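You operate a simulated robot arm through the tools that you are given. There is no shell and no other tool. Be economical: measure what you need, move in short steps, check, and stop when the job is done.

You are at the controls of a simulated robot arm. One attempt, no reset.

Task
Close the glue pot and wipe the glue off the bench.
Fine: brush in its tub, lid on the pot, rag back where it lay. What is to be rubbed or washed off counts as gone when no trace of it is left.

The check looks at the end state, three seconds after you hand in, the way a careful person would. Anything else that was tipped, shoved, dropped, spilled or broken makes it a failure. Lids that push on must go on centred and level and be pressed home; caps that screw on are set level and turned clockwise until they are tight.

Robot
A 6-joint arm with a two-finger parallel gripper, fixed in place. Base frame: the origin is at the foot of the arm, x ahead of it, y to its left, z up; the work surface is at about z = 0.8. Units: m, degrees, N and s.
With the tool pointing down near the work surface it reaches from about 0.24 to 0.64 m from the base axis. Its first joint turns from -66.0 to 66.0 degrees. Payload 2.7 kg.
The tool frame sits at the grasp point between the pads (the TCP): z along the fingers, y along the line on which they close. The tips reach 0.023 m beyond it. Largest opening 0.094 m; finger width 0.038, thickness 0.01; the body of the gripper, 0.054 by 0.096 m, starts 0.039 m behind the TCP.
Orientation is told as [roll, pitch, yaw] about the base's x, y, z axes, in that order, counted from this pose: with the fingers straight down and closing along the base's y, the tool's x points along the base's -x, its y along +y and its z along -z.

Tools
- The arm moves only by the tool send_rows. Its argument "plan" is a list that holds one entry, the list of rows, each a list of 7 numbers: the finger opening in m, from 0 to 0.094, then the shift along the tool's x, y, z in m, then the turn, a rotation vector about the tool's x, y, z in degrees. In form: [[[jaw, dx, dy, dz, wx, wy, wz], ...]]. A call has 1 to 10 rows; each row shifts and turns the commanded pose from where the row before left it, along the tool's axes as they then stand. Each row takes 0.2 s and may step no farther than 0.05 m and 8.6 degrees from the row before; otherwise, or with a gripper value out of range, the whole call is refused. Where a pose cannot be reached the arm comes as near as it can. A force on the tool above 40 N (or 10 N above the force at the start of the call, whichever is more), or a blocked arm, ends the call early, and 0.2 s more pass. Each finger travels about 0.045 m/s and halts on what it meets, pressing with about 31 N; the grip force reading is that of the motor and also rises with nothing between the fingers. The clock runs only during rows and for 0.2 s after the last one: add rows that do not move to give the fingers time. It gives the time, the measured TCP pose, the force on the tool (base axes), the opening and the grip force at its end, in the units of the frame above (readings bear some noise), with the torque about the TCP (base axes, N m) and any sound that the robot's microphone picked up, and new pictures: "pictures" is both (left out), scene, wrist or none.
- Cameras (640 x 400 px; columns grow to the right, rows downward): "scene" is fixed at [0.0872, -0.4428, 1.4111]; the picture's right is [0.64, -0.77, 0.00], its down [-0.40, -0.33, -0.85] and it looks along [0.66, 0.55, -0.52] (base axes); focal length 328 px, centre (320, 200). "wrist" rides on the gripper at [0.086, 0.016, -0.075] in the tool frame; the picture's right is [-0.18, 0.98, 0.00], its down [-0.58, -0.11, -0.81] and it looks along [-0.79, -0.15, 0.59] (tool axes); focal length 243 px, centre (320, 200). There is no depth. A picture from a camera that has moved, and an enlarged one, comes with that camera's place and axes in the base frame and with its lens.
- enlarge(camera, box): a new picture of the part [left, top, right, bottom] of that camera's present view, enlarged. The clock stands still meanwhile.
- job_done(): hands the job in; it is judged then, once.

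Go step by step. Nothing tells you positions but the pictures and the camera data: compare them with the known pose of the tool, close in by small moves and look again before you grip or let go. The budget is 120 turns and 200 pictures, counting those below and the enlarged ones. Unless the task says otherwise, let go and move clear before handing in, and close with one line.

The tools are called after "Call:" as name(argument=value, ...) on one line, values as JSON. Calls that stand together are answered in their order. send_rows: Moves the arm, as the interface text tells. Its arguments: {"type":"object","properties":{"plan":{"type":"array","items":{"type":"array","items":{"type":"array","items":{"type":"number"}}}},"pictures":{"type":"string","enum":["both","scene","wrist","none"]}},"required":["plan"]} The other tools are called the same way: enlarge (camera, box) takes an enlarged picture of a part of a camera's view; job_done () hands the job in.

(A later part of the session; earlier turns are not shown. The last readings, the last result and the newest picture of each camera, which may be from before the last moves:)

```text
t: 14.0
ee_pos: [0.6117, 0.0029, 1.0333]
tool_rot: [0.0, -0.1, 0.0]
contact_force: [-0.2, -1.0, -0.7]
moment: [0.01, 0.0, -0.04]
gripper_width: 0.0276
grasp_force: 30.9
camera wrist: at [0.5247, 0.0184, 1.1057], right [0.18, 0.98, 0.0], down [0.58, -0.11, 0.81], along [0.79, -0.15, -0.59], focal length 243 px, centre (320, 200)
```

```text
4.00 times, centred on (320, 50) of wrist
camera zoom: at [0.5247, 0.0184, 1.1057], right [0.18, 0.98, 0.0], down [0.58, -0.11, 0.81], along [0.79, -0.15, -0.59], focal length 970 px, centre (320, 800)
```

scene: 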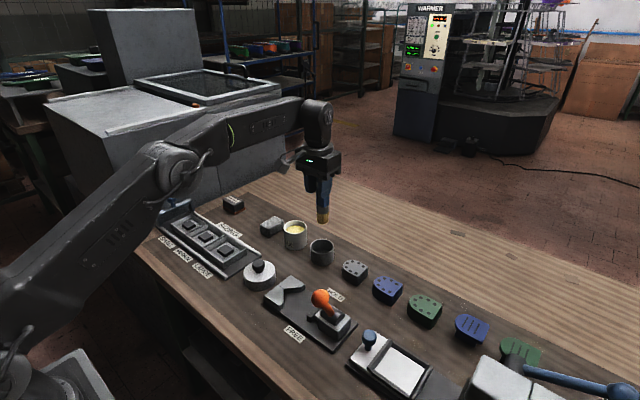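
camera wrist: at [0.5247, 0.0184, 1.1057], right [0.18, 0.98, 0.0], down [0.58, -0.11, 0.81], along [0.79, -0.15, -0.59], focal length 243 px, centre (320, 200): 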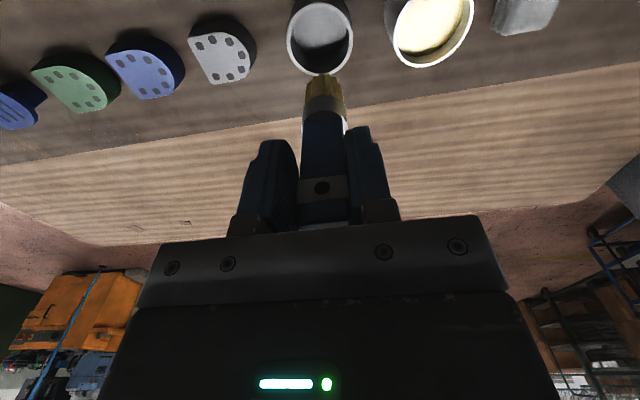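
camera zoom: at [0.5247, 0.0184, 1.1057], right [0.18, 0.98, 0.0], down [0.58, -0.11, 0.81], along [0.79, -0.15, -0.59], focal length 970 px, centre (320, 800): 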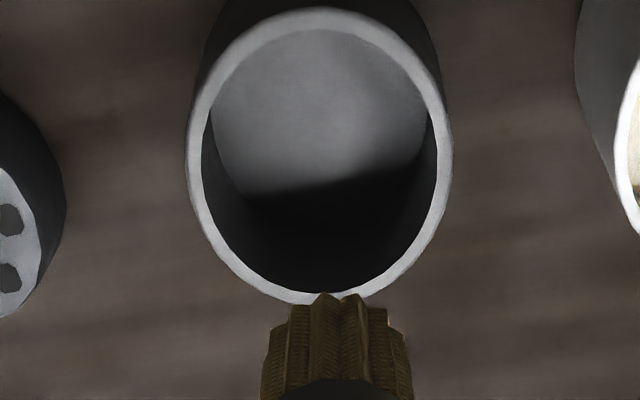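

Comparing the two views, the brush is about 8 mm too far in x and 4 mm in y. I'll correct and lower to just above the rim.

Call:
send_rows(plan=[[[0.0, 0.008, -0.004, 0, 0, 0, 0], [0.0, 0, 0, 0.02, 0, 0, 0], [0.0, 0, 0, 0.02, 0, 0, 0], [0, 0, 0, 0.015, 0, 0, 0], [0, 0, 0, 0, 0, 0, 0]]])

Call:
enlarge(camera="scene", box=[280, 205, 360, 255])

Call:
enlarge(camera="wrist", box=[240, 0, 400, 100])

```text
t: 15.2
ee_pos: [0.6042, -0.0008, 0.9765]
tool_rot: [0.0, -0.2, -0.1]
contact_force: [-0.1, 0.7, -0.7]
moment: [0.04, 0.01, 0.02]
gripper_width: 0.0275
grasp_force: 31.0
camera wrist: at [0.5174, 0.0144, 1.0505], right [0.18, 0.98, 0.0], down [0.58, -0.11, 0.81], along [0.79, -0.15, -0.59], focal length 243 px, centre (320, 200)
```

scene: 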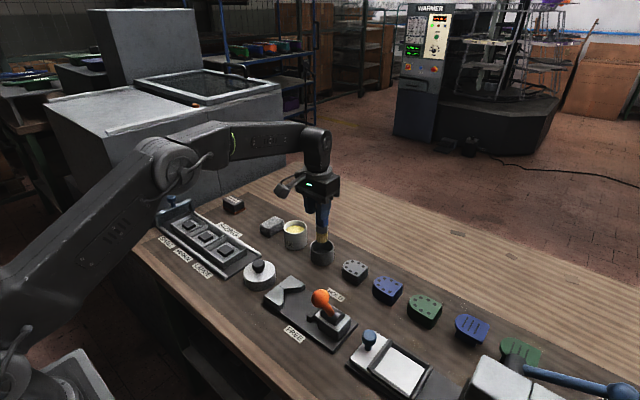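
wrist: 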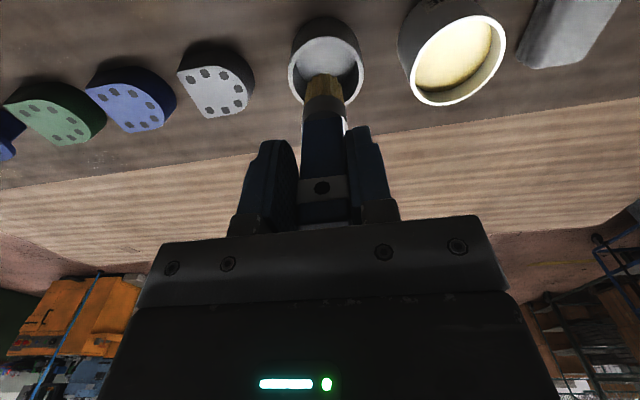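

```text
8.00 times, centred on (320, 230) of scene
camera zoom: at [0.0872, -0.4428, 1.4111], right [0.64, -0.77, 0.0], down [-0.4, -0.33, -0.85], along [0.66, 0.55, -0.52], focal length 2628 px, centre (320, -40)
```

zoom: 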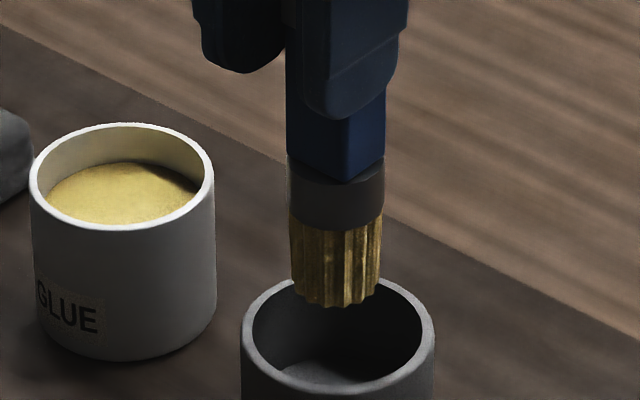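

```text
4.00 times, centred on (320, 50) of wrist
camera zoom: at [0.5174, 0.0144, 1.0505], right [0.18, 0.98, 0.0], down [0.58, -0.11, 0.81], along [0.79, -0.15, -0.59], focal length 970 px, centre (320, 800)
```

zoom: 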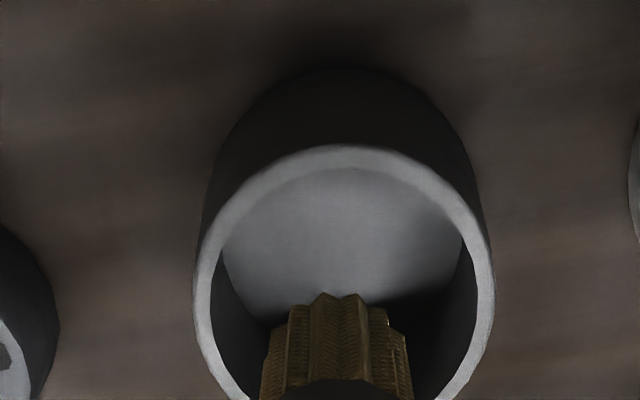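

The brush lines up with the tub centre. I'll lower it gently until it nearly touches the floor.

Call:
send_rows(plan=[[[0.0, 0, 0, 0.012, 0, 0, 0], [0.0, 0, 0, 0.012, 0, 0, 0], [0.0, 0, 0, 0.012, 0, 0, 0], [0, 0, 0, 0.012, 0, 0, 0], [0, 0, 0, 0.004, 0, 0, 0], [0, 0, 0, 0, 0, 0, 0]]])

Call:
enlarge(camera="scene", box=[280, 205, 360, 255])

Call:
enlarge(camera="wrist", box=[240, 30, 400, 130])

```text
t: 16.6
ee_pos: [0.6047, -0.0013, 0.9257]
tool_rot: [0.0, -0.1, 0.0]
contact_force: [0.2, -0.3, -0.6]
moment: [0.01, -0.01, -0.01]
gripper_width: 0.0275
grasp_force: 31.3
camera wrist: at [0.5173, 0.0143, 0.9979], right [0.18, 0.98, 0.0], down [0.58, -0.11, 0.81], along [0.79, -0.15, -0.59], focal length 243 px, centre (320, 200)
```

scene: 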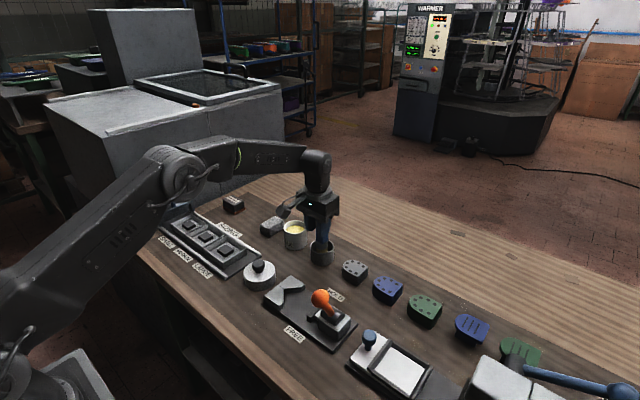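
wrist: 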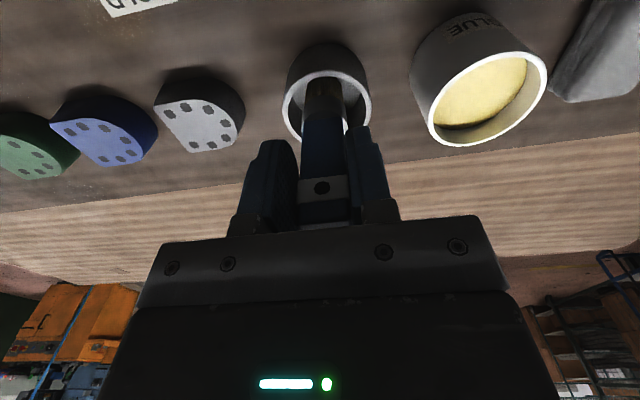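

```text
8.00 times, centred on (320, 230) of scene
camera zoom: at [0.0872, -0.4428, 1.4111], right [0.64, -0.77, 0.0], down [-0.4, -0.33, -0.85], along [0.66, 0.55, -0.52], focal length 2628 px, centre (320, -40)
```

zoom: 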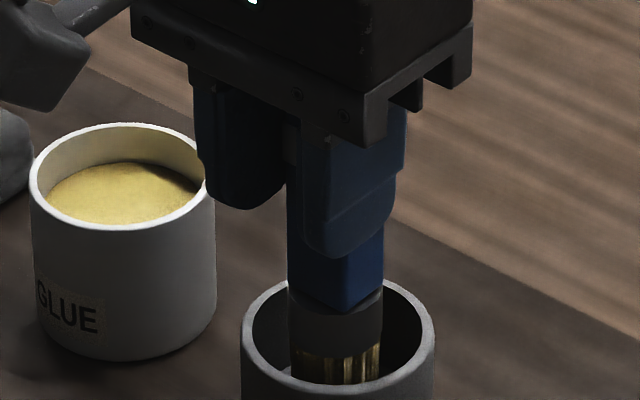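

```text
4.00 times, centred on (320, 80) of wrist
camera zoom: at [0.5173, 0.0143, 0.9979], right [0.18, 0.98, 0.0], down [0.58, -0.11, 0.81], along [0.79, -0.15, -0.59], focal length 970 px, centre (320, 680)
```

zoom: 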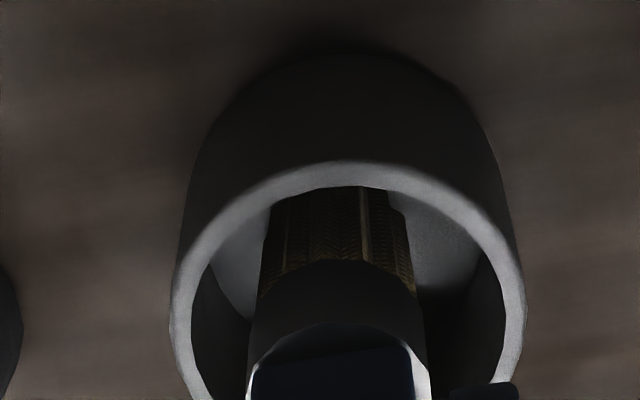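

It's centred in the tub. I'll step down in small steps until contact.

Call:
send_rows(plan=[[[0.0, 0, 0, 0.003, 0, 0, 0], [0.0, 0, 0, 0.003, 0, 0, 0], [0.0, 0, 0, 0.002, 0, 0, 0]]], pictures="none")

Call:
send_rows(plan=[[[0.0, 0, 0, 0.002, 0, 0, 0], [0, 0, 0, 0, 0, 0, 0]]], pictures="none")

Call:
enlarge(camera="scene", box=[280, 205, 360, 255])

```text
t: 17.4
ee_pos: [0.6057, -0.0017, 0.9188]
tool_rot: [-0.1, -0.2, 0.0]
contact_force: [-3.5, -0.4, 8.9]
moment: [0.06, 0.26, -0.01]
gripper_width: 0.0274
grasp_force: 30.8
```

```text
t: 18.0
ee_pos: [0.6076, -0.0017, 0.919]
tool_rot: [-0.1, -0.4, 0.0]
contact_force: [-5.5, -0.6, 25.0]
moment: [-0.05, 0.2, -0.05]
gripper_width: 0.0275
grasp_force: 31.4
```

```text
8.00 times, centred on (320, 230) of scene
camera zoom: at [0.0866, -0.4428, 1.4111], right [0.64, -0.77, 0.0], down [-0.4, -0.33, -0.86], along [0.66, 0.55, -0.52], focal length 2628 px, centre (320, -40)
```

zoom: 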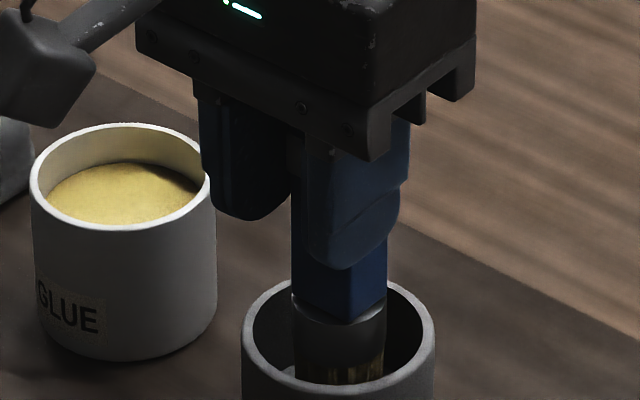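

It's on the floor of the tub. I'll relieve the push by 4 mm, then open gently.

Call:
send_rows(plan=[[[0.0, 0, 0, -0.0035, 0, 0, 0], [0.0, 0, 0, 0, 0, 0, 0]]], pictures="none")

Call:
send_rows(plan=[[[0.04, 0, 0, 0, 0, 0, 0], [0.06, 0, 0, 0, 0, 0, 0], [0.094, 0, 0, 0, 0, 0, 0], [0.094, 0, 0, 0, 0, 0, 0], [0.094, 0, 0, 0, 0, 0, 0]]])

Call:
enlarge(camera="scene", box=[260, 185, 388, 265])

```text
t: 18.6
ee_pos: [0.605, -0.0004, 0.9188]
tool_rot: [0.0, -0.3, 0.0]
contact_force: [4.9, -1.6, 13.7]
moment: [-0.14, -0.82, -0.05]
gripper_width: 0.0274
grasp_force: 31.4
```

```text
t: 19.8
ee_pos: [0.6055, -0.0003, 0.9175]
tool_rot: [-0.1, -0.2, 0.0]
contact_force: [0.0, 0.2, -0.4]
moment: [0.01, 0.0, -0.01]
gripper_width: 0.0942
grasp_force: 0.1
camera wrist: at [0.5181, 0.0151, 0.9922], right [0.18, 0.98, 0.0], down [0.58, -0.11, 0.81], along [0.79, -0.15, -0.59], focal length 243 px, centre (320, 200)
```

scene: 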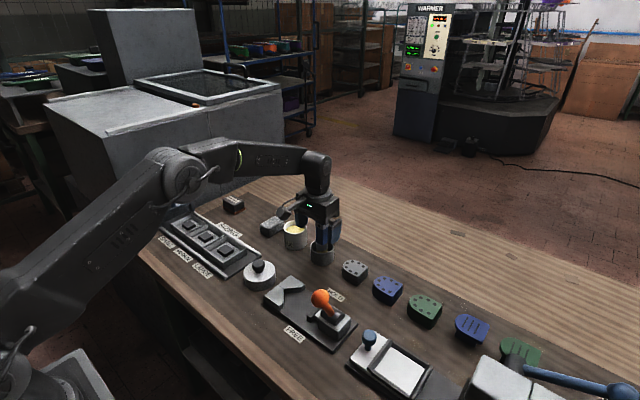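
wrist: 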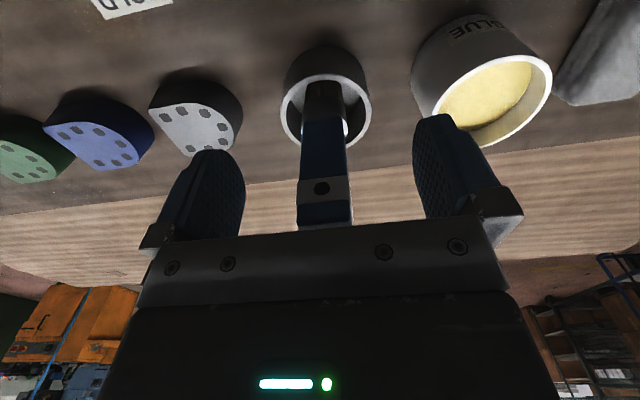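

```text
5.00 times, centred on (324, 225) of scene
camera zoom: at [0.0872, -0.4428, 1.4111], right [0.64, -0.77, 0.0], down [-0.4, -0.33, -0.85], along [0.66, 0.55, -0.52], focal length 1642 px, centre (300, 75)
```

zoom: 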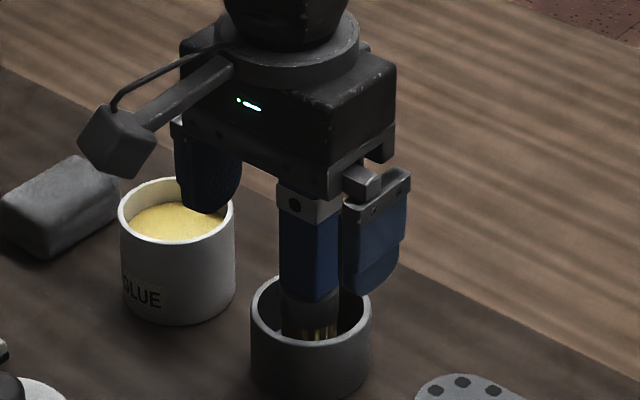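

The brush stands in its tub. I'll rise clear and move over to the lid.

Call:
send_rows(plan=[[[0.094, 0, 0, -0.04, 0, 0, 0], [0.094, 0, 0, -0.045, 0, 0, 0], [0.094, 0.04, 0.02, 0, 0, 0, 0], [0.094, 0.045, 0.02, 0, 0, 0, 0], [0.094, 0.045, 0.02, 0, 0, 0, 0], [0.094, 0.045, 0.01, 0, 0, 0, 0], [0.094, 0.045, 0.0, 0, 0, 0, 0]]])

Call:
enlarge(camera="wrist", box=[240, 40, 440, 165])

Call:
enlarge(camera="scene", box=[200, 190, 360, 290])

```text
t: 21.4
ee_pos: [0.3847, 0.0693, 1.006]
tool_rot: [0.1, -0.1, 0.0]
contact_force: [0.4, 0.3, 1.0]
moment: [-0.01, -0.01, -0.01]
gripper_width: 0.094
grasp_force: 0.0
camera wrist: at [0.297, 0.085, 1.0797], right [0.18, 0.98, 0.0], down [0.58, -0.11, 0.81], along [0.79, -0.15, -0.59], focal length 243 px, centre (320, 200)
```

scene: 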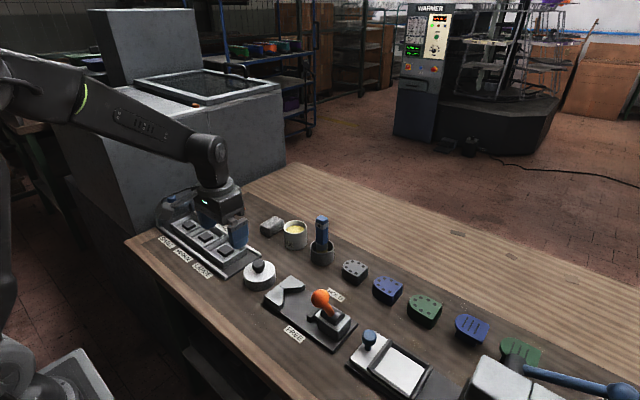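
wrist: 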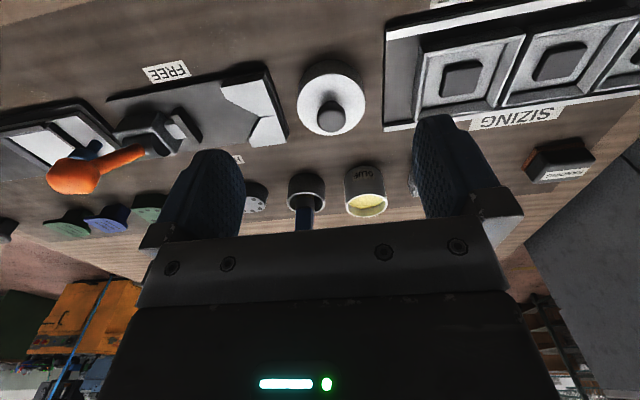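

```text
3.20 times, centred on (340, 102) of wrist
camera zoom: at [0.297, 0.085, 1.0797], right [0.18, 0.98, 0.0], down [0.58, -0.11, 0.81], along [0.79, -0.15, -0.59], focal length 776 px, centre (256, 512)
```

zoom: 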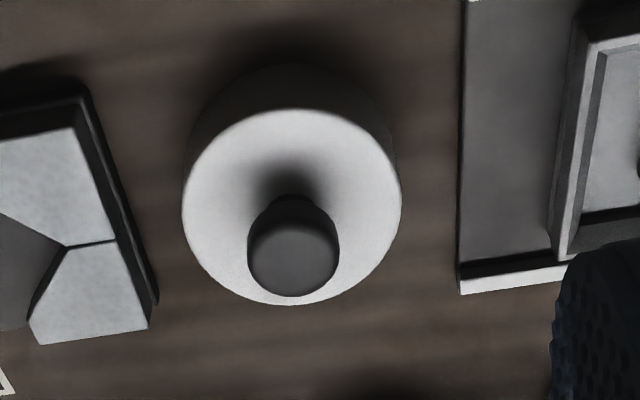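

```text
4.00 times, centred on (280, 240) of scene
camera zoom: at [0.0872, -0.4428, 1.4111], right [0.64, -0.77, 0.0], down [-0.4, -0.33, -0.85], along [0.66, 0.55, -0.52], focal length 1314 px, centre (480, 40)
```

zoom: 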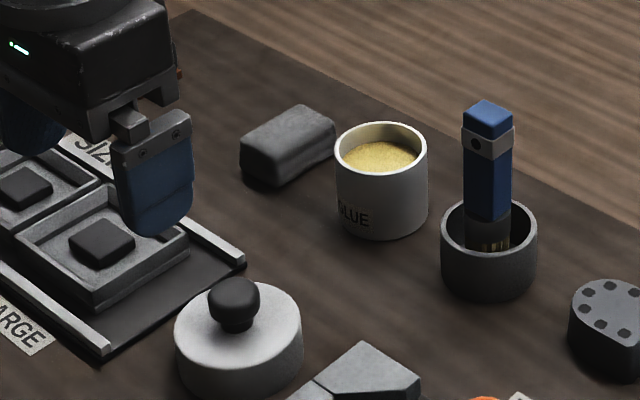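

The lid's knob is about at (0.455, 0.068), top near z 0.863. I'll go above it with a narrower opening and check.

Call:
send_rows(plan=[[[0.07, -0.035, -0.001, 0.02, 0, 0, 0], [0.06, -0.035, 0.0, 0.03, 0, 0, 0], [0.06, 0, 0, 0.03, 0, 0, 0], [0.06, 0, 0, 0.02, 0, 0, 0], [0.06, 0, 0, 0.0, 0, 0, 0]]])

Call:
enlarge(camera="wrist", box=[200, 0, 440, 150])

Call:
enlarge(camera="scene", box=[210, 215, 306, 295])

```text
t: 22.6
ee_pos: [0.4517, 0.0665, 0.9042]
tool_rot: [0.0, -0.1, -0.1]
contact_force: [0.2, 0.2, 0.7]
moment: [0.03, 0.02, 0.02]
gripper_width: 0.06
grasp_force: 0.1
camera wrist: at [0.3649, 0.0827, 0.978], right [0.18, 0.98, 0.0], down [0.58, -0.11, 0.81], along [0.79, -0.15, -0.59], focal length 243 px, centre (320, 200)
```

scene: 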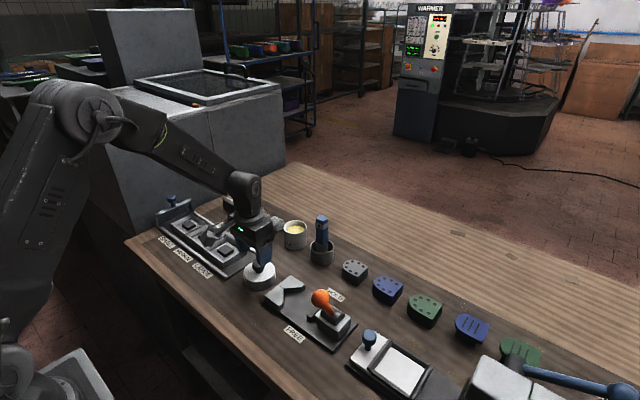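
wrist: 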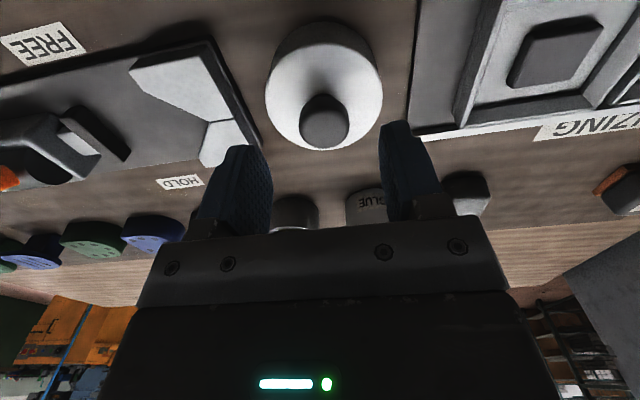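

```text
2.67 times, centred on (320, 75) of wrist
camera zoom: at [0.3649, 0.0827, 0.978], right [0.18, 0.98, 0.0], down [0.58, -0.11, 0.81], along [0.79, -0.15, -0.59], focal length 647 px, centre (320, 533)
```

zoom: 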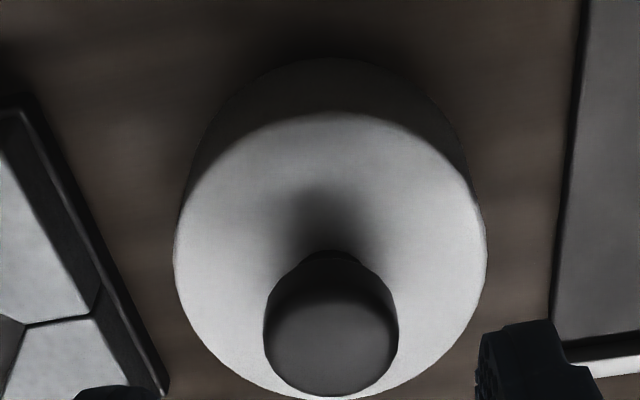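

```text
5.00 times, centred on (258, 255) of scene
camera zoom: at [0.0872, -0.4428, 1.4111], right [0.64, -0.77, 0.0], down [-0.4, -0.33, -0.85], along [0.66, 0.55, -0.52], focal length 1642 px, centre (630, -75)
```

zoom: 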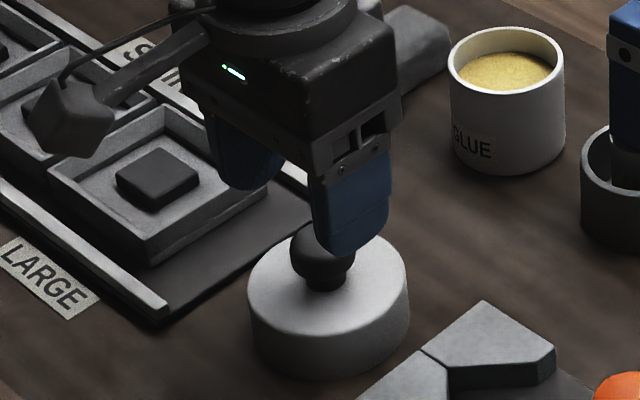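

The knob is at (0.4525, 0.068) by both features. I'll descend to z 0.856 and grip.

Call:
send_rows(plan=[[[0.06, -0.001, 0.0015, 0.018, 0, 0, 0], [0.06, 0, 0, 0.018, 0, 0, 0], [0.06, 0, 0, 0.012, 0, 0, 0], [0.06, 0, 0, 0, 0, 0, 0]]])

Call:
enlarge(camera="scene", box=[210, 215, 306, 295])

```text
t: 23.6
ee_pos: [0.4545, 0.0687, 0.8552]
tool_rot: [-0.1, -0.1, 0.0]
contact_force: [0.0, 0.0, 0.0]
moment: [0.01, 0.01, -0.02]
gripper_width: 0.0603
grasp_force: 0.0
camera wrist: at [0.3672, 0.0846, 0.9291], right [0.18, 0.98, 0.0], down [0.58, -0.11, 0.81], along [0.79, -0.15, -0.59], focal length 243 px, centre (320, 200)
```

scene: 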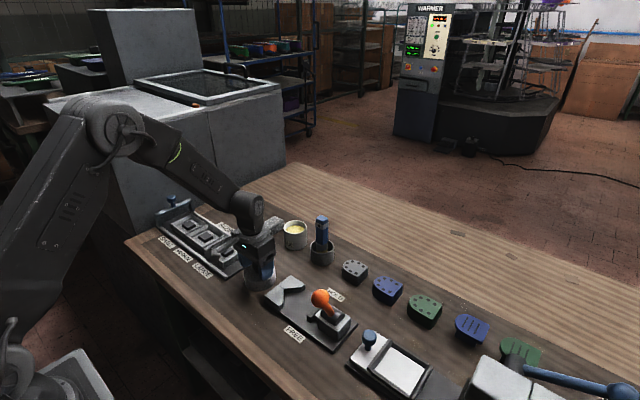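
wrist: 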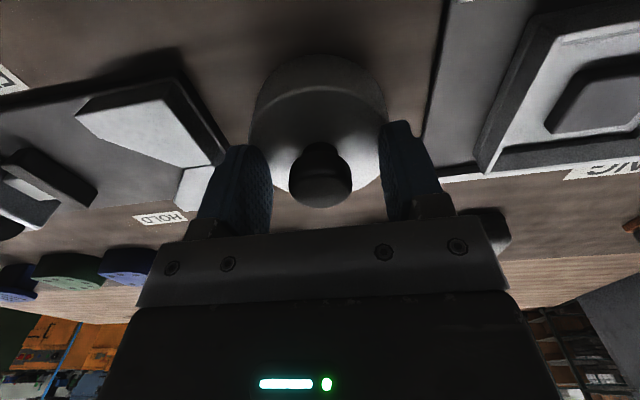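

```text
5.00 times, centred on (258, 255) of scene
camera zoom: at [0.0872, -0.4428, 1.4111], right [0.64, -0.77, 0.0], down [-0.4, -0.33, -0.85], along [0.66, 0.55, -0.52], focal length 1642 px, centre (630, -75)
```

zoom: 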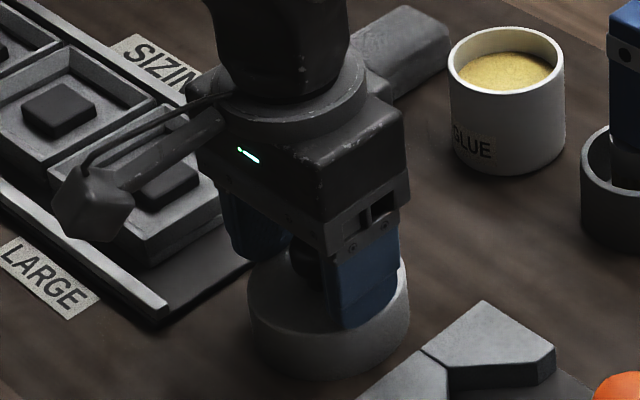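

Knob is between the fingers; closing now.

Call:
send_rows(plan=[[[0.03, 0, 0, 0, 0, 0, 0], [0.0, 0, 0, 0, 0, 0, 0], [0.0, 0, 0, 0, 0, 0, 0], [0.0, 0, 0, 0, 0, 0, 0]]], pictures="none")

Call:
send_rows(plan=[[[0.0, 0, 0, -0.01, 0, 0, 0], [0.0, 0, 0, -0.02, 0, 0, 0], [0.0, 0, 0, -0.04, 0, 0, 0], [0.0, 0, 0, -0.03, 0, 0, 0], [0.0, 0, 0, -0.02, 0, 0, 0], [0.0, 0, 0, 0, 0, 0, 0]]])

Call:
enlarge(camera="scene", box=[210, 175, 338, 295])

Call:
enlarge(camera="wrist", box=[200, 0, 440, 150])

```text
t: 24.6
ee_pos: [0.4553, 0.0681, 0.8562]
tool_rot: [0.0, 0.0, 0.0]
contact_force: [0.4, 0.3, -0.6]
moment: [-0.01, 0.02, 0.02]
gripper_width: 0.0301
grasp_force: 31.4
```

```text
t: 26.0
ee_pos: [0.4576, 0.068, 0.9775]
tool_rot: [0.0, -0.1, 0.0]
contact_force: [0.3, 0.9, -0.7]
moment: [0.03, 0.05, -0.02]
gripper_width: 0.0302
grasp_force: 31.1
camera wrist: at [0.3696, 0.0845, 1.0507], right [0.18, 0.98, 0.0], down [0.58, -0.11, 0.81], along [0.79, -0.15, -0.59], focal length 243 px, centre (320, 200)
```

scene: 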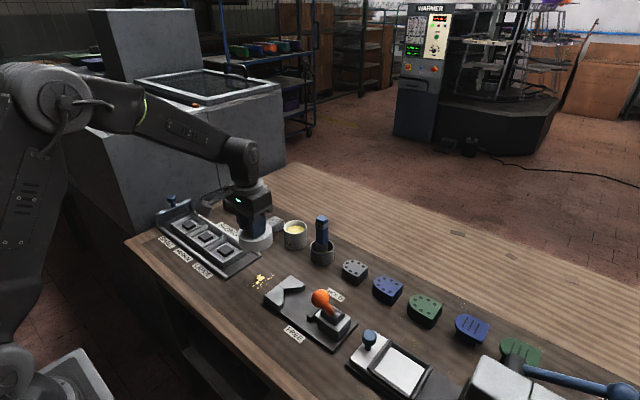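
wrist: 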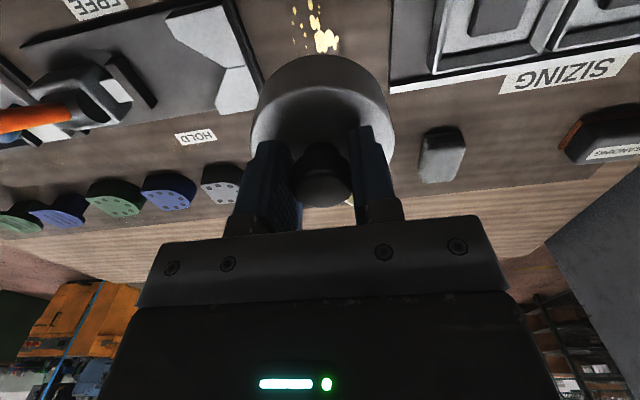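

```text
3.33 times, centred on (274, 235) of scene
camera zoom: at [0.0872, -0.4428, 1.4111], right [0.64, -0.77, 0.0], down [-0.4, -0.33, -0.85], along [0.66, 0.55, -0.52], focal length 1095 px, centre (473, 83)
```

zoom: 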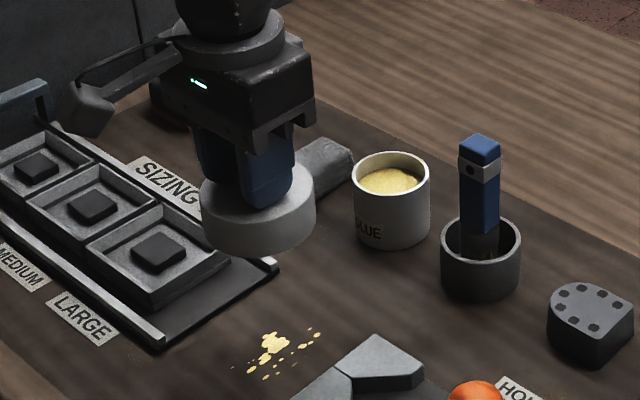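

```text
2.67 times, centred on (320, 75) of wrist
camera zoom: at [0.3696, 0.0845, 1.0507], right [0.18, 0.98, 0.0], down [0.58, -0.11, 0.81], along [0.79, -0.15, -0.59], focal length 647 px, centre (320, 533)
```

zoom: 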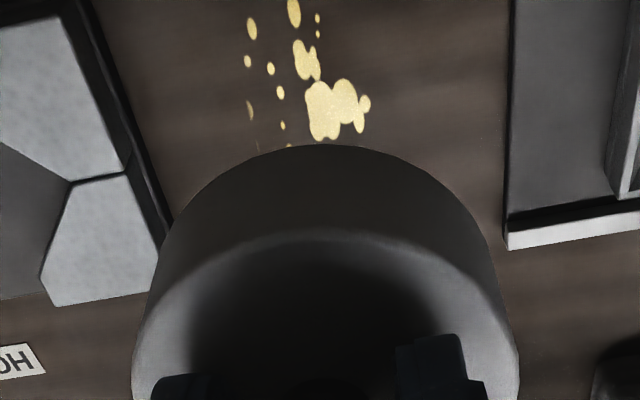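

The glue patch was under the lid, at about (0.45, 0.07). First I carry the lid above the pot, near (0.625, 0.100).

Call:
send_rows(plan=[[[0.0, -0.035, 0.006, 0, 0, 0, 0], [0.0, -0.035, 0.007, 0, 0, 0, 0], [0.0, -0.035, 0.007, 0, 0, 0, 0], [0.0, -0.035, 0.006, 0, 0, 0, 0], [0.0, -0.027, 0.006, 0, 0, 0, 0], [0.0, 0, 0, 0, 0, 0, 0], [0.0, 0, 0, 0, 0, 0, 0]]])

Call:
enlarge(camera="scene", box=[246, 190, 342, 250])

Call:
enlarge(camera="wrist", box=[200, 0, 440, 150])

```text
t: 27.6
ee_pos: [0.6234, 0.0988, 0.9754]
tool_rot: [0.1, -0.1, 0.0]
contact_force: [-0.2, 0.3, -0.7]
moment: [0.01, 0.01, 0.01]
gripper_width: 0.0299
grasp_force: 30.9
camera wrist: at [0.5365, 0.1158, 1.0494], right [0.18, 0.98, 0.0], down [0.58, -0.11, 0.81], along [0.79, -0.15, -0.59], focal length 243 px, centre (320, 200)
```

scene: 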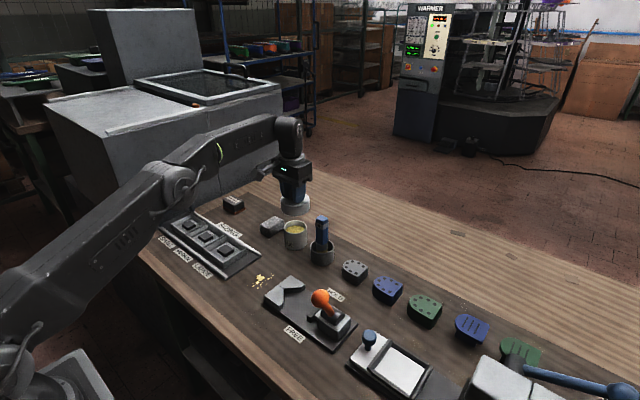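
wrist: 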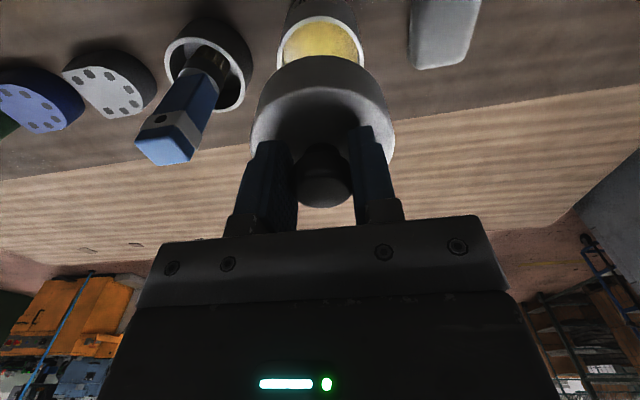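

```text
6.67 times, centred on (294, 220) of scene
camera zoom: at [0.0872, -0.4428, 1.4111], right [0.64, -0.77, 0.0], down [-0.4, -0.33, -0.85], along [0.66, 0.55, -0.52], focal length 2190 px, centre (493, 67)
```

zoom: 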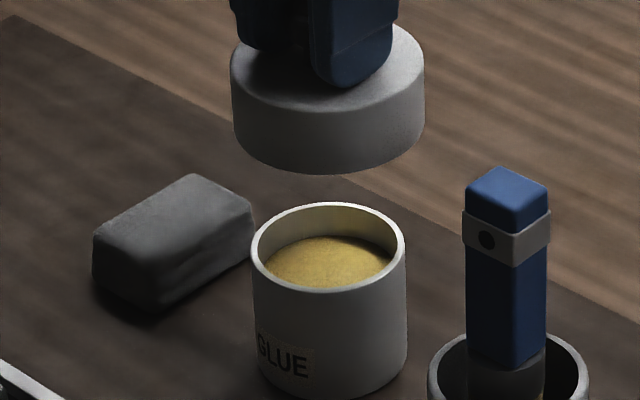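

```text
2.67 times, centred on (320, 75) of wrist
camera zoom: at [0.5365, 0.1158, 1.0494], right [0.18, 0.98, 0.0], down [0.58, -0.11, 0.81], along [0.79, -0.15, -0.59], focal length 647 px, centre (320, 533)
```

zoom: 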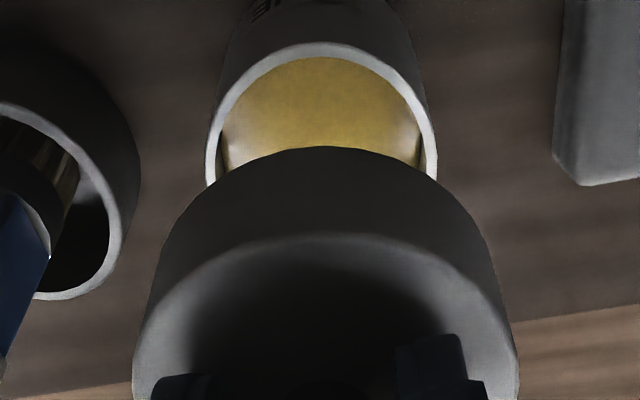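

The lid is nearly over the pot; by my numbers it is about 3–4 mm too far in x. I'll correct 3 mm, lower partway and look again.

Call:
send_rows(plan=[[[0.0, 0.003, 0.0, 0.015, 0, 0, 0], [0.0, 0, 0, 0.015, 0, 0, 0], [0.0, 0, 0, 0.014, 0, 0, 0], [0.0, 0, 0, 0, 0, 0, 0], [0.0, 0, 0, 0, 0, 0, 0]]])

Call:
enlarge(camera="scene", box=[262, 200, 326, 250])

Call:
enlarge(camera="wrist", box=[200, 0, 440, 150])

```text
t: 28.8
ee_pos: [0.6201, 0.1, 0.9304]
tool_rot: [0.0, -0.1, 0.0]
contact_force: [0.5, 0.4, -1.1]
moment: [0.02, -0.01, -0.07]
gripper_width: 0.0298
grasp_force: 30.9
camera wrist: at [0.5326, 0.1156, 1.0052], right [0.18, 0.98, 0.0], down [0.58, -0.11, 0.81], along [0.79, -0.15, -0.59], focal length 243 px, centre (320, 200)
```

scene: 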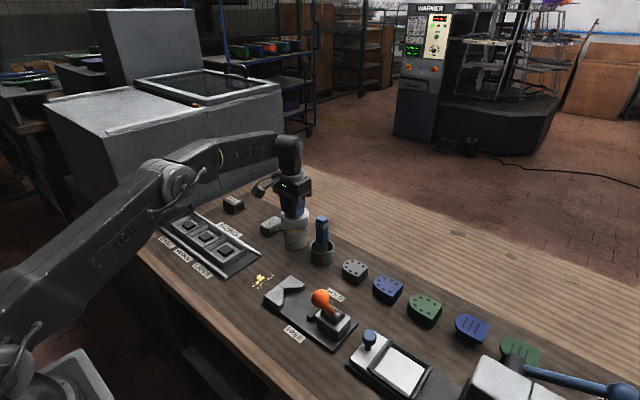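
wrist: 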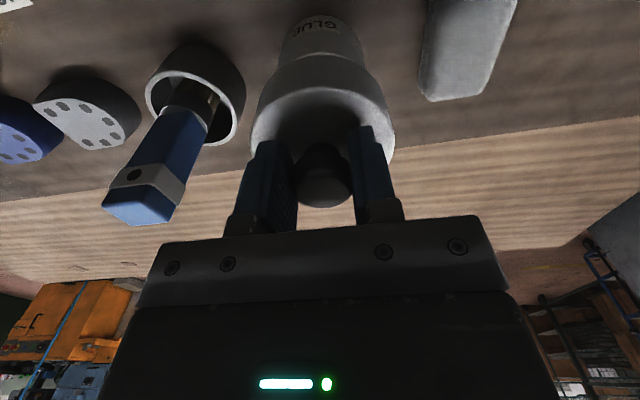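

```text
8.00 times, centred on (294, 225) of scene
camera zoom: at [0.0872, -0.4428, 1.4111], right [0.64, -0.77, 0.0], down [-0.4, -0.33, -0.85], along [0.66, 0.55, -0.52], focal length 2628 px, centre (528, 0)
```

zoom: 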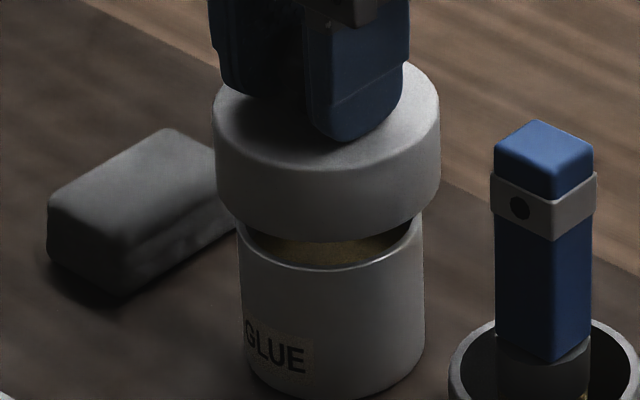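

```text
2.67 times, centred on (320, 75) of wrist
camera zoom: at [0.5326, 0.1156, 1.0052], right [0.18, 0.98, 0.0], down [0.58, -0.11, 0.81], along [0.79, -0.15, -0.59], focal length 647 px, centre (320, 533)
```

zoom: 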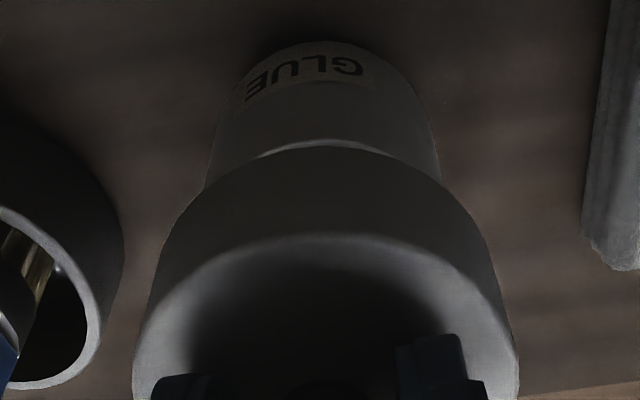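

Alignment looks good within about a millimetre. I'll nudge 1 mm back and descend in small steps, watching the force.

Call:
send_rows(plan=[[[0.0, 0.001, 0.0, 0.005, 0, 0, 0], [0.0, 0, 0, 0.005, 0, 0, 0], [0.0, 0, 0, 0.004, 0, 0, 0], [0.0, 0, 0, 0, 0, 0, 0]]], pictures="none")

Call:
enlarge(camera="scene", box=[262, 200, 326, 250])

```text
t: 29.8
ee_pos: [0.6182, 0.1005, 0.9161]
tool_rot: [0.1, -0.1, 0.1]
contact_force: [-1.0, 0.3, -1.1]
moment: [0.0, -0.02, -0.02]
gripper_width: 0.03
grasp_force: 30.9
```

```text
8.00 times, centred on (294, 225) of scene
camera zoom: at [0.0872, -0.4428, 1.4111], right [0.64, -0.77, 0.0], down [-0.4, -0.33, -0.85], along [0.66, 0.55, -0.52], focal length 2628 px, centre (528, 0)
```

zoom: 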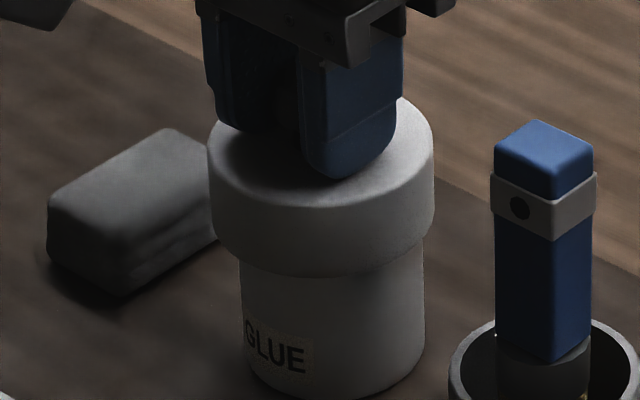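

No contact yet; the lid seems ~2–3 mm left of the pot in the scene view. I'll look closer.

Call:
enlarge(camera="scene", box=[278, 214, 326, 244])

Call:
enlarge(camera="wrist", box=[240, 0, 400, 100])

```text
13.33 times, centred on (302, 229) of scene
camera zoom: at [0.0872, -0.4428, 1.4111], right [0.64, -0.77, 0.0], down [-0.4, -0.33, -0.85], along [0.66, 0.55, -0.52], focal length 4379 px, centre (560, -187)
```

zoom: 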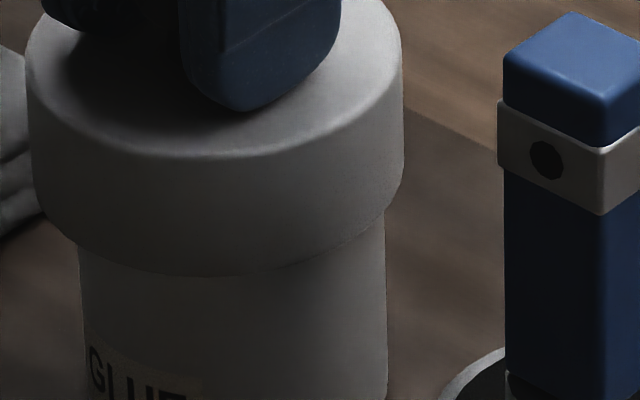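

```text
4.00 times, centred on (320, 50) of wrist
camera zoom: at [0.5302, 0.1169, 0.9909], right [0.18, 0.98, 0.0], down [0.58, -0.11, 0.81], along [0.79, -0.15, -0.59], focal length 970 px, centre (320, 800)
```

zoom: 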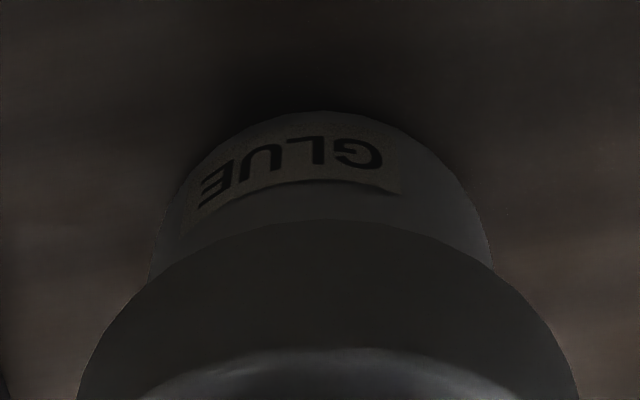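

I'll shift 2 mm out in x and 1 mm in -y, then descend gently.

Call:
send_rows(plan=[[[0.0, -0.002, -0.001, 0, 0, 0, 0], [0.0, 0, 0, 0.002, 0, 0, 0], [0.0, 0, 0, 0.002, 0, 0, 0], [0.0, 0, 0, 0, 0, 0, 0]]], pictures="none")

Call:
enlarge(camera="scene", box=[270, 214, 318, 244])

```text
t: 30.8
ee_pos: [0.6186, 0.0999, 0.9121]
tool_rot: [0.0, -0.1, 0.0]
contact_force: [-0.4, -0.1, -0.1]
moment: [0.0, -0.06, 0.0]
gripper_width: 0.03
grasp_force: 31.2
```

```text
13.33 times, centred on (294, 229) of scene
camera zoom: at [0.0872, -0.4428, 1.4111], right [0.64, -0.77, 0.0], down [-0.4, -0.33, -0.85], along [0.66, 0.55, -0.52], focal length 4379 px, centre (667, -187)
```

zoom: 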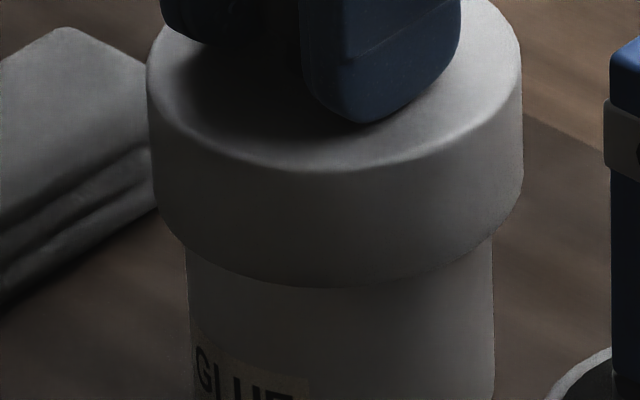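

Now centred left-to-right, and the rag clearly shows folds. Continue down in 2 mm steps.

Call:
send_rows(plan=[[[0.0, 0, 0, 0.002, 0, 0, 0], [0.0, 0, 0, 0.002, 0, 0, 0], [0.0, 0, 0, 0.002, 0, 0, 0], [0.0, 0, 0, 0, 0, 0, 0]]], pictures="none")

Call:
enlarge(camera="scene", box=[270, 214, 318, 244])

```text
t: 31.8
ee_pos: [0.6218, 0.1007, 0.907]
tool_rot: [0.0, -0.1, 0.0]
contact_force: [-0.6, -0.3, -1.8]
moment: [-0.01, -0.06, 0.02]
gripper_width: 0.0301
grasp_force: 31.2
```

```text
13.33 times, centred on (294, 229) of scene
camera zoom: at [0.0872, -0.4428, 1.4111], right [0.64, -0.77, 0.0], down [-0.4, -0.33, -0.85], along [0.66, 0.55, -0.52], focal length 4379 px, centre (667, -187)
```

zoom: 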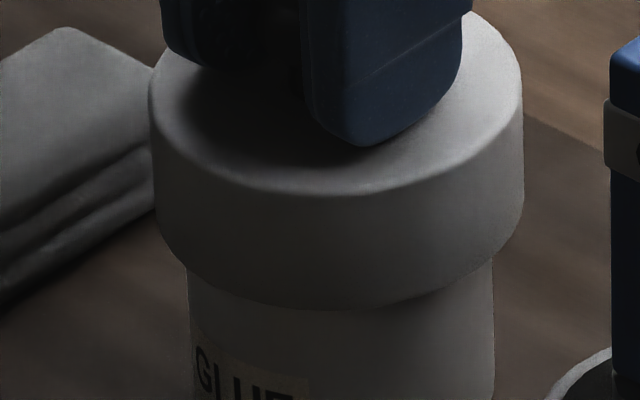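

The lid skirt already passes around the rim with no force. Continue down.

Call:
send_rows(plan=[[[0.0, 0, 0, 0.002, 0, 0, 0], [0.0, 0, 0, 0.002, 0, 0, 0], [0.0, 0, 0, 0.002, 0, 0, 0], [0.0, 0, 0, 0, 0, 0, 0]]], pictures="none")

Call:
enlarge(camera="scene", box=[270, 214, 318, 244])

```text
t: 32.8
ee_pos: [0.6207, 0.0994, 0.9019]
tool_rot: [-0.1, -0.1, 0.0]
contact_force: [0.6, -0.3, 0.1]
moment: [-0.05, -0.03, -0.03]
gripper_width: 0.0303
grasp_force: 31.4
```

```text
13.33 times, centred on (294, 229) of scene
camera zoom: at [0.0872, -0.4428, 1.4111], right [0.64, -0.77, 0.0], down [-0.4, -0.33, -0.85], along [0.66, 0.55, -0.52], focal length 4379 px, centre (667, -187)
```

zoom: 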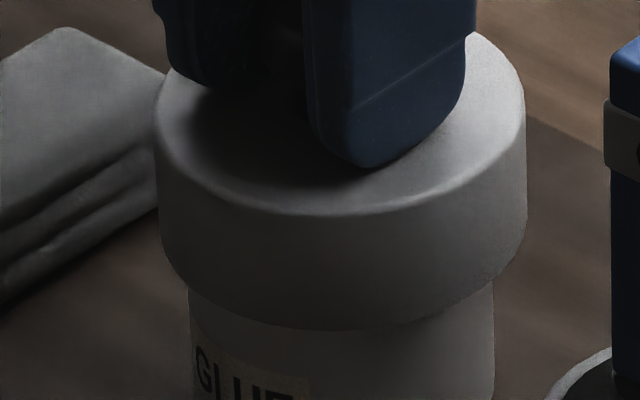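

Still free; continue down until it seats.

Call:
send_rows(plan=[[[0.0, 0, 0, 0.002, 0, 0, 0], [0.0, 0, 0, 0.002, 0, 0, 0], [0.0, 0, 0, 0, 0, 0, 0]]], pictures="none")

Call:
send_rows(plan=[[[0.0, 0, 0, 0.002, 0, 0, 0], [0.0, 0, 0, 0.002, 0, 0, 0], [0.0, 0, 0, 0, 0, 0, 0]]], pictures="none")

Call:
enlarge(camera="scene", box=[270, 214, 318, 244])

```text
t: 33.6
ee_pos: [0.6224, 0.1006, 0.897]
tool_rot: [0.0, -0.1, 0.0]
contact_force: [0.9, 0.8, -0.6]
moment: [0.01, -0.01, -0.02]
gripper_width: 0.0304
grasp_force: 31.2
```

```text
t: 34.4
ee_pos: [0.6205, 0.1002, 0.8927]
tool_rot: [0.0, -0.1, 0.0]
contact_force: [-0.3, -0.2, -0.7]
moment: [0.01, 0.0, -0.02]
gripper_width: 0.0304
grasp_force: 31.0
```

```text
13.33 times, centred on (294, 229) of scene
camera zoom: at [0.0872, -0.4428, 1.4111], right [0.64, -0.77, 0.0], down [-0.4, -0.33, -0.85], along [0.66, 0.55, -0.52], focal length 4379 px, centre (667, -187)
```

zoom: 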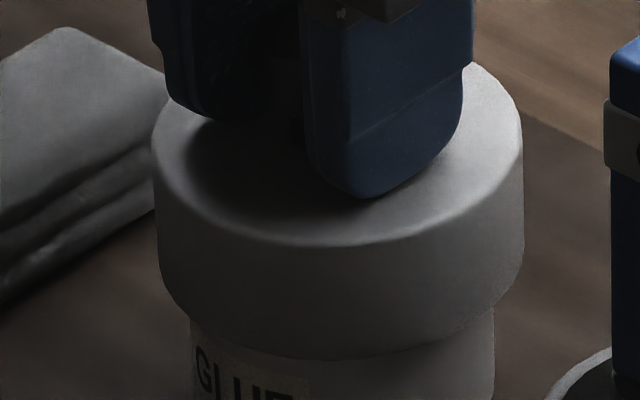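

Call:
send_rows(plan=[[[0.0, 0, 0, 0.002, 0, 0, 0], [0.0, 0, 0, 0.002, 0, 0, 0], [0.0, 0, 0, 0, 0, 0, 0]]], pictures="none")

Call:
send_rows(plan=[[[0.0, 0, 0, 0.002, 0, 0, 0], [0.0, 0, 0, 0.002, 0, 0, 0], [0.0, 0, 0, 0, 0, 0, 0]]], pictures="none")

Call:
enlarge(camera="scene", box=[262, 204, 326, 254])

```text
t: 35.2
ee_pos: [0.6205, 0.1002, 0.8895]
tool_rot: [0.0, 0.0, 0.0]
contact_force: [0.2, 0.3, -0.1]
moment: [-0.02, 0.04, 0.0]
gripper_width: 0.0302
grasp_force: 31.1
```

```text
t: 36.0
ee_pos: [0.6211, 0.1008, 0.8877]
tool_rot: [0.0, -0.3, 0.1]
contact_force: [-4.6, -2.8, 19.9]
moment: [-0.05, 0.5, 0.02]
gripper_width: 0.0301
grasp_force: 30.9
```

```text
8.00 times, centred on (294, 229) of scene
camera zoom: at [0.0867, -0.443, 1.4111], right [0.64, -0.77, 0.0], down [-0.4, -0.33, -0.86], along [0.66, 0.55, -0.52], focal length 2628 px, centre (528, -32)
```

zoom: 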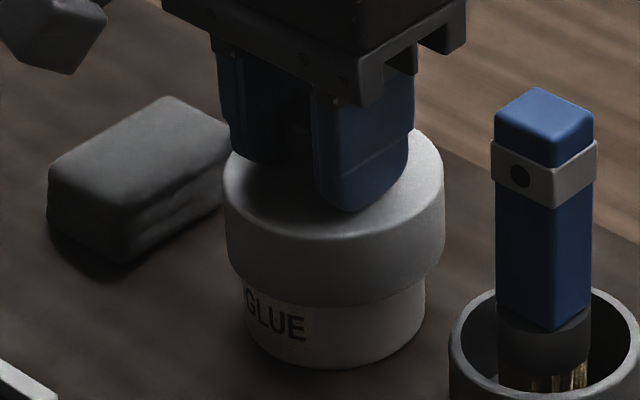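

It met resistance at z 0.888. I'll press home with a bit more force and listen for a click.

Call:
send_rows(plan=[[[0.0, 0, 0, 0.002, 0, 0, 0], [0.0, 0, 0, 0.0015, 0, 0, 0], [0.0, 0, 0, 0.0015, 0, 0, 0], [0.0, 0, 0, 0.001, 0, 0, 0], [0.0, 0, 0, 0, 0, 0, 0]]], pictures="none")

Call:
enlarge(camera="scene", box=[262, 204, 326, 254])

```text
t: 36.8
ee_pos: [0.6222, 0.0997, 0.8877]
tool_rot: [0.0, -0.6, 0.0]
contact_force: [-5.1, -0.7, 4.1]
moment: [0.08, 0.1, 0.01]
gripper_width: 0.03
grasp_force: 31.0
stopped in row 3: the force on the tool passed its limit at 42 N (the readings are from after the stop); the commanded pose is now the measured one
```

```text
8.00 times, centred on (294, 229) of scene
camera zoom: at [0.087, -0.4429, 1.4111], right [0.64, -0.77, 0.0], down [-0.4, -0.33, -0.85], along [0.66, 0.55, -0.52], focal length 2628 px, centre (528, -32)
```

zoom: 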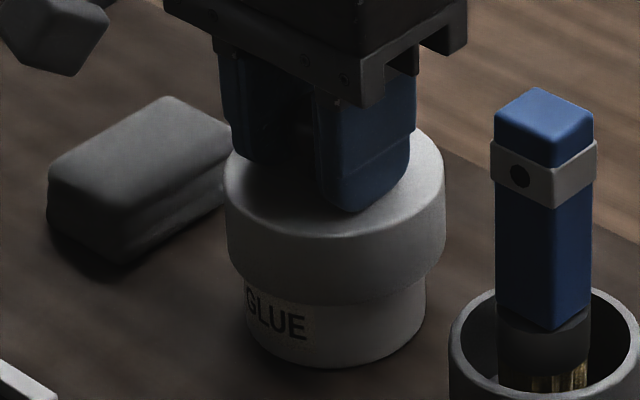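

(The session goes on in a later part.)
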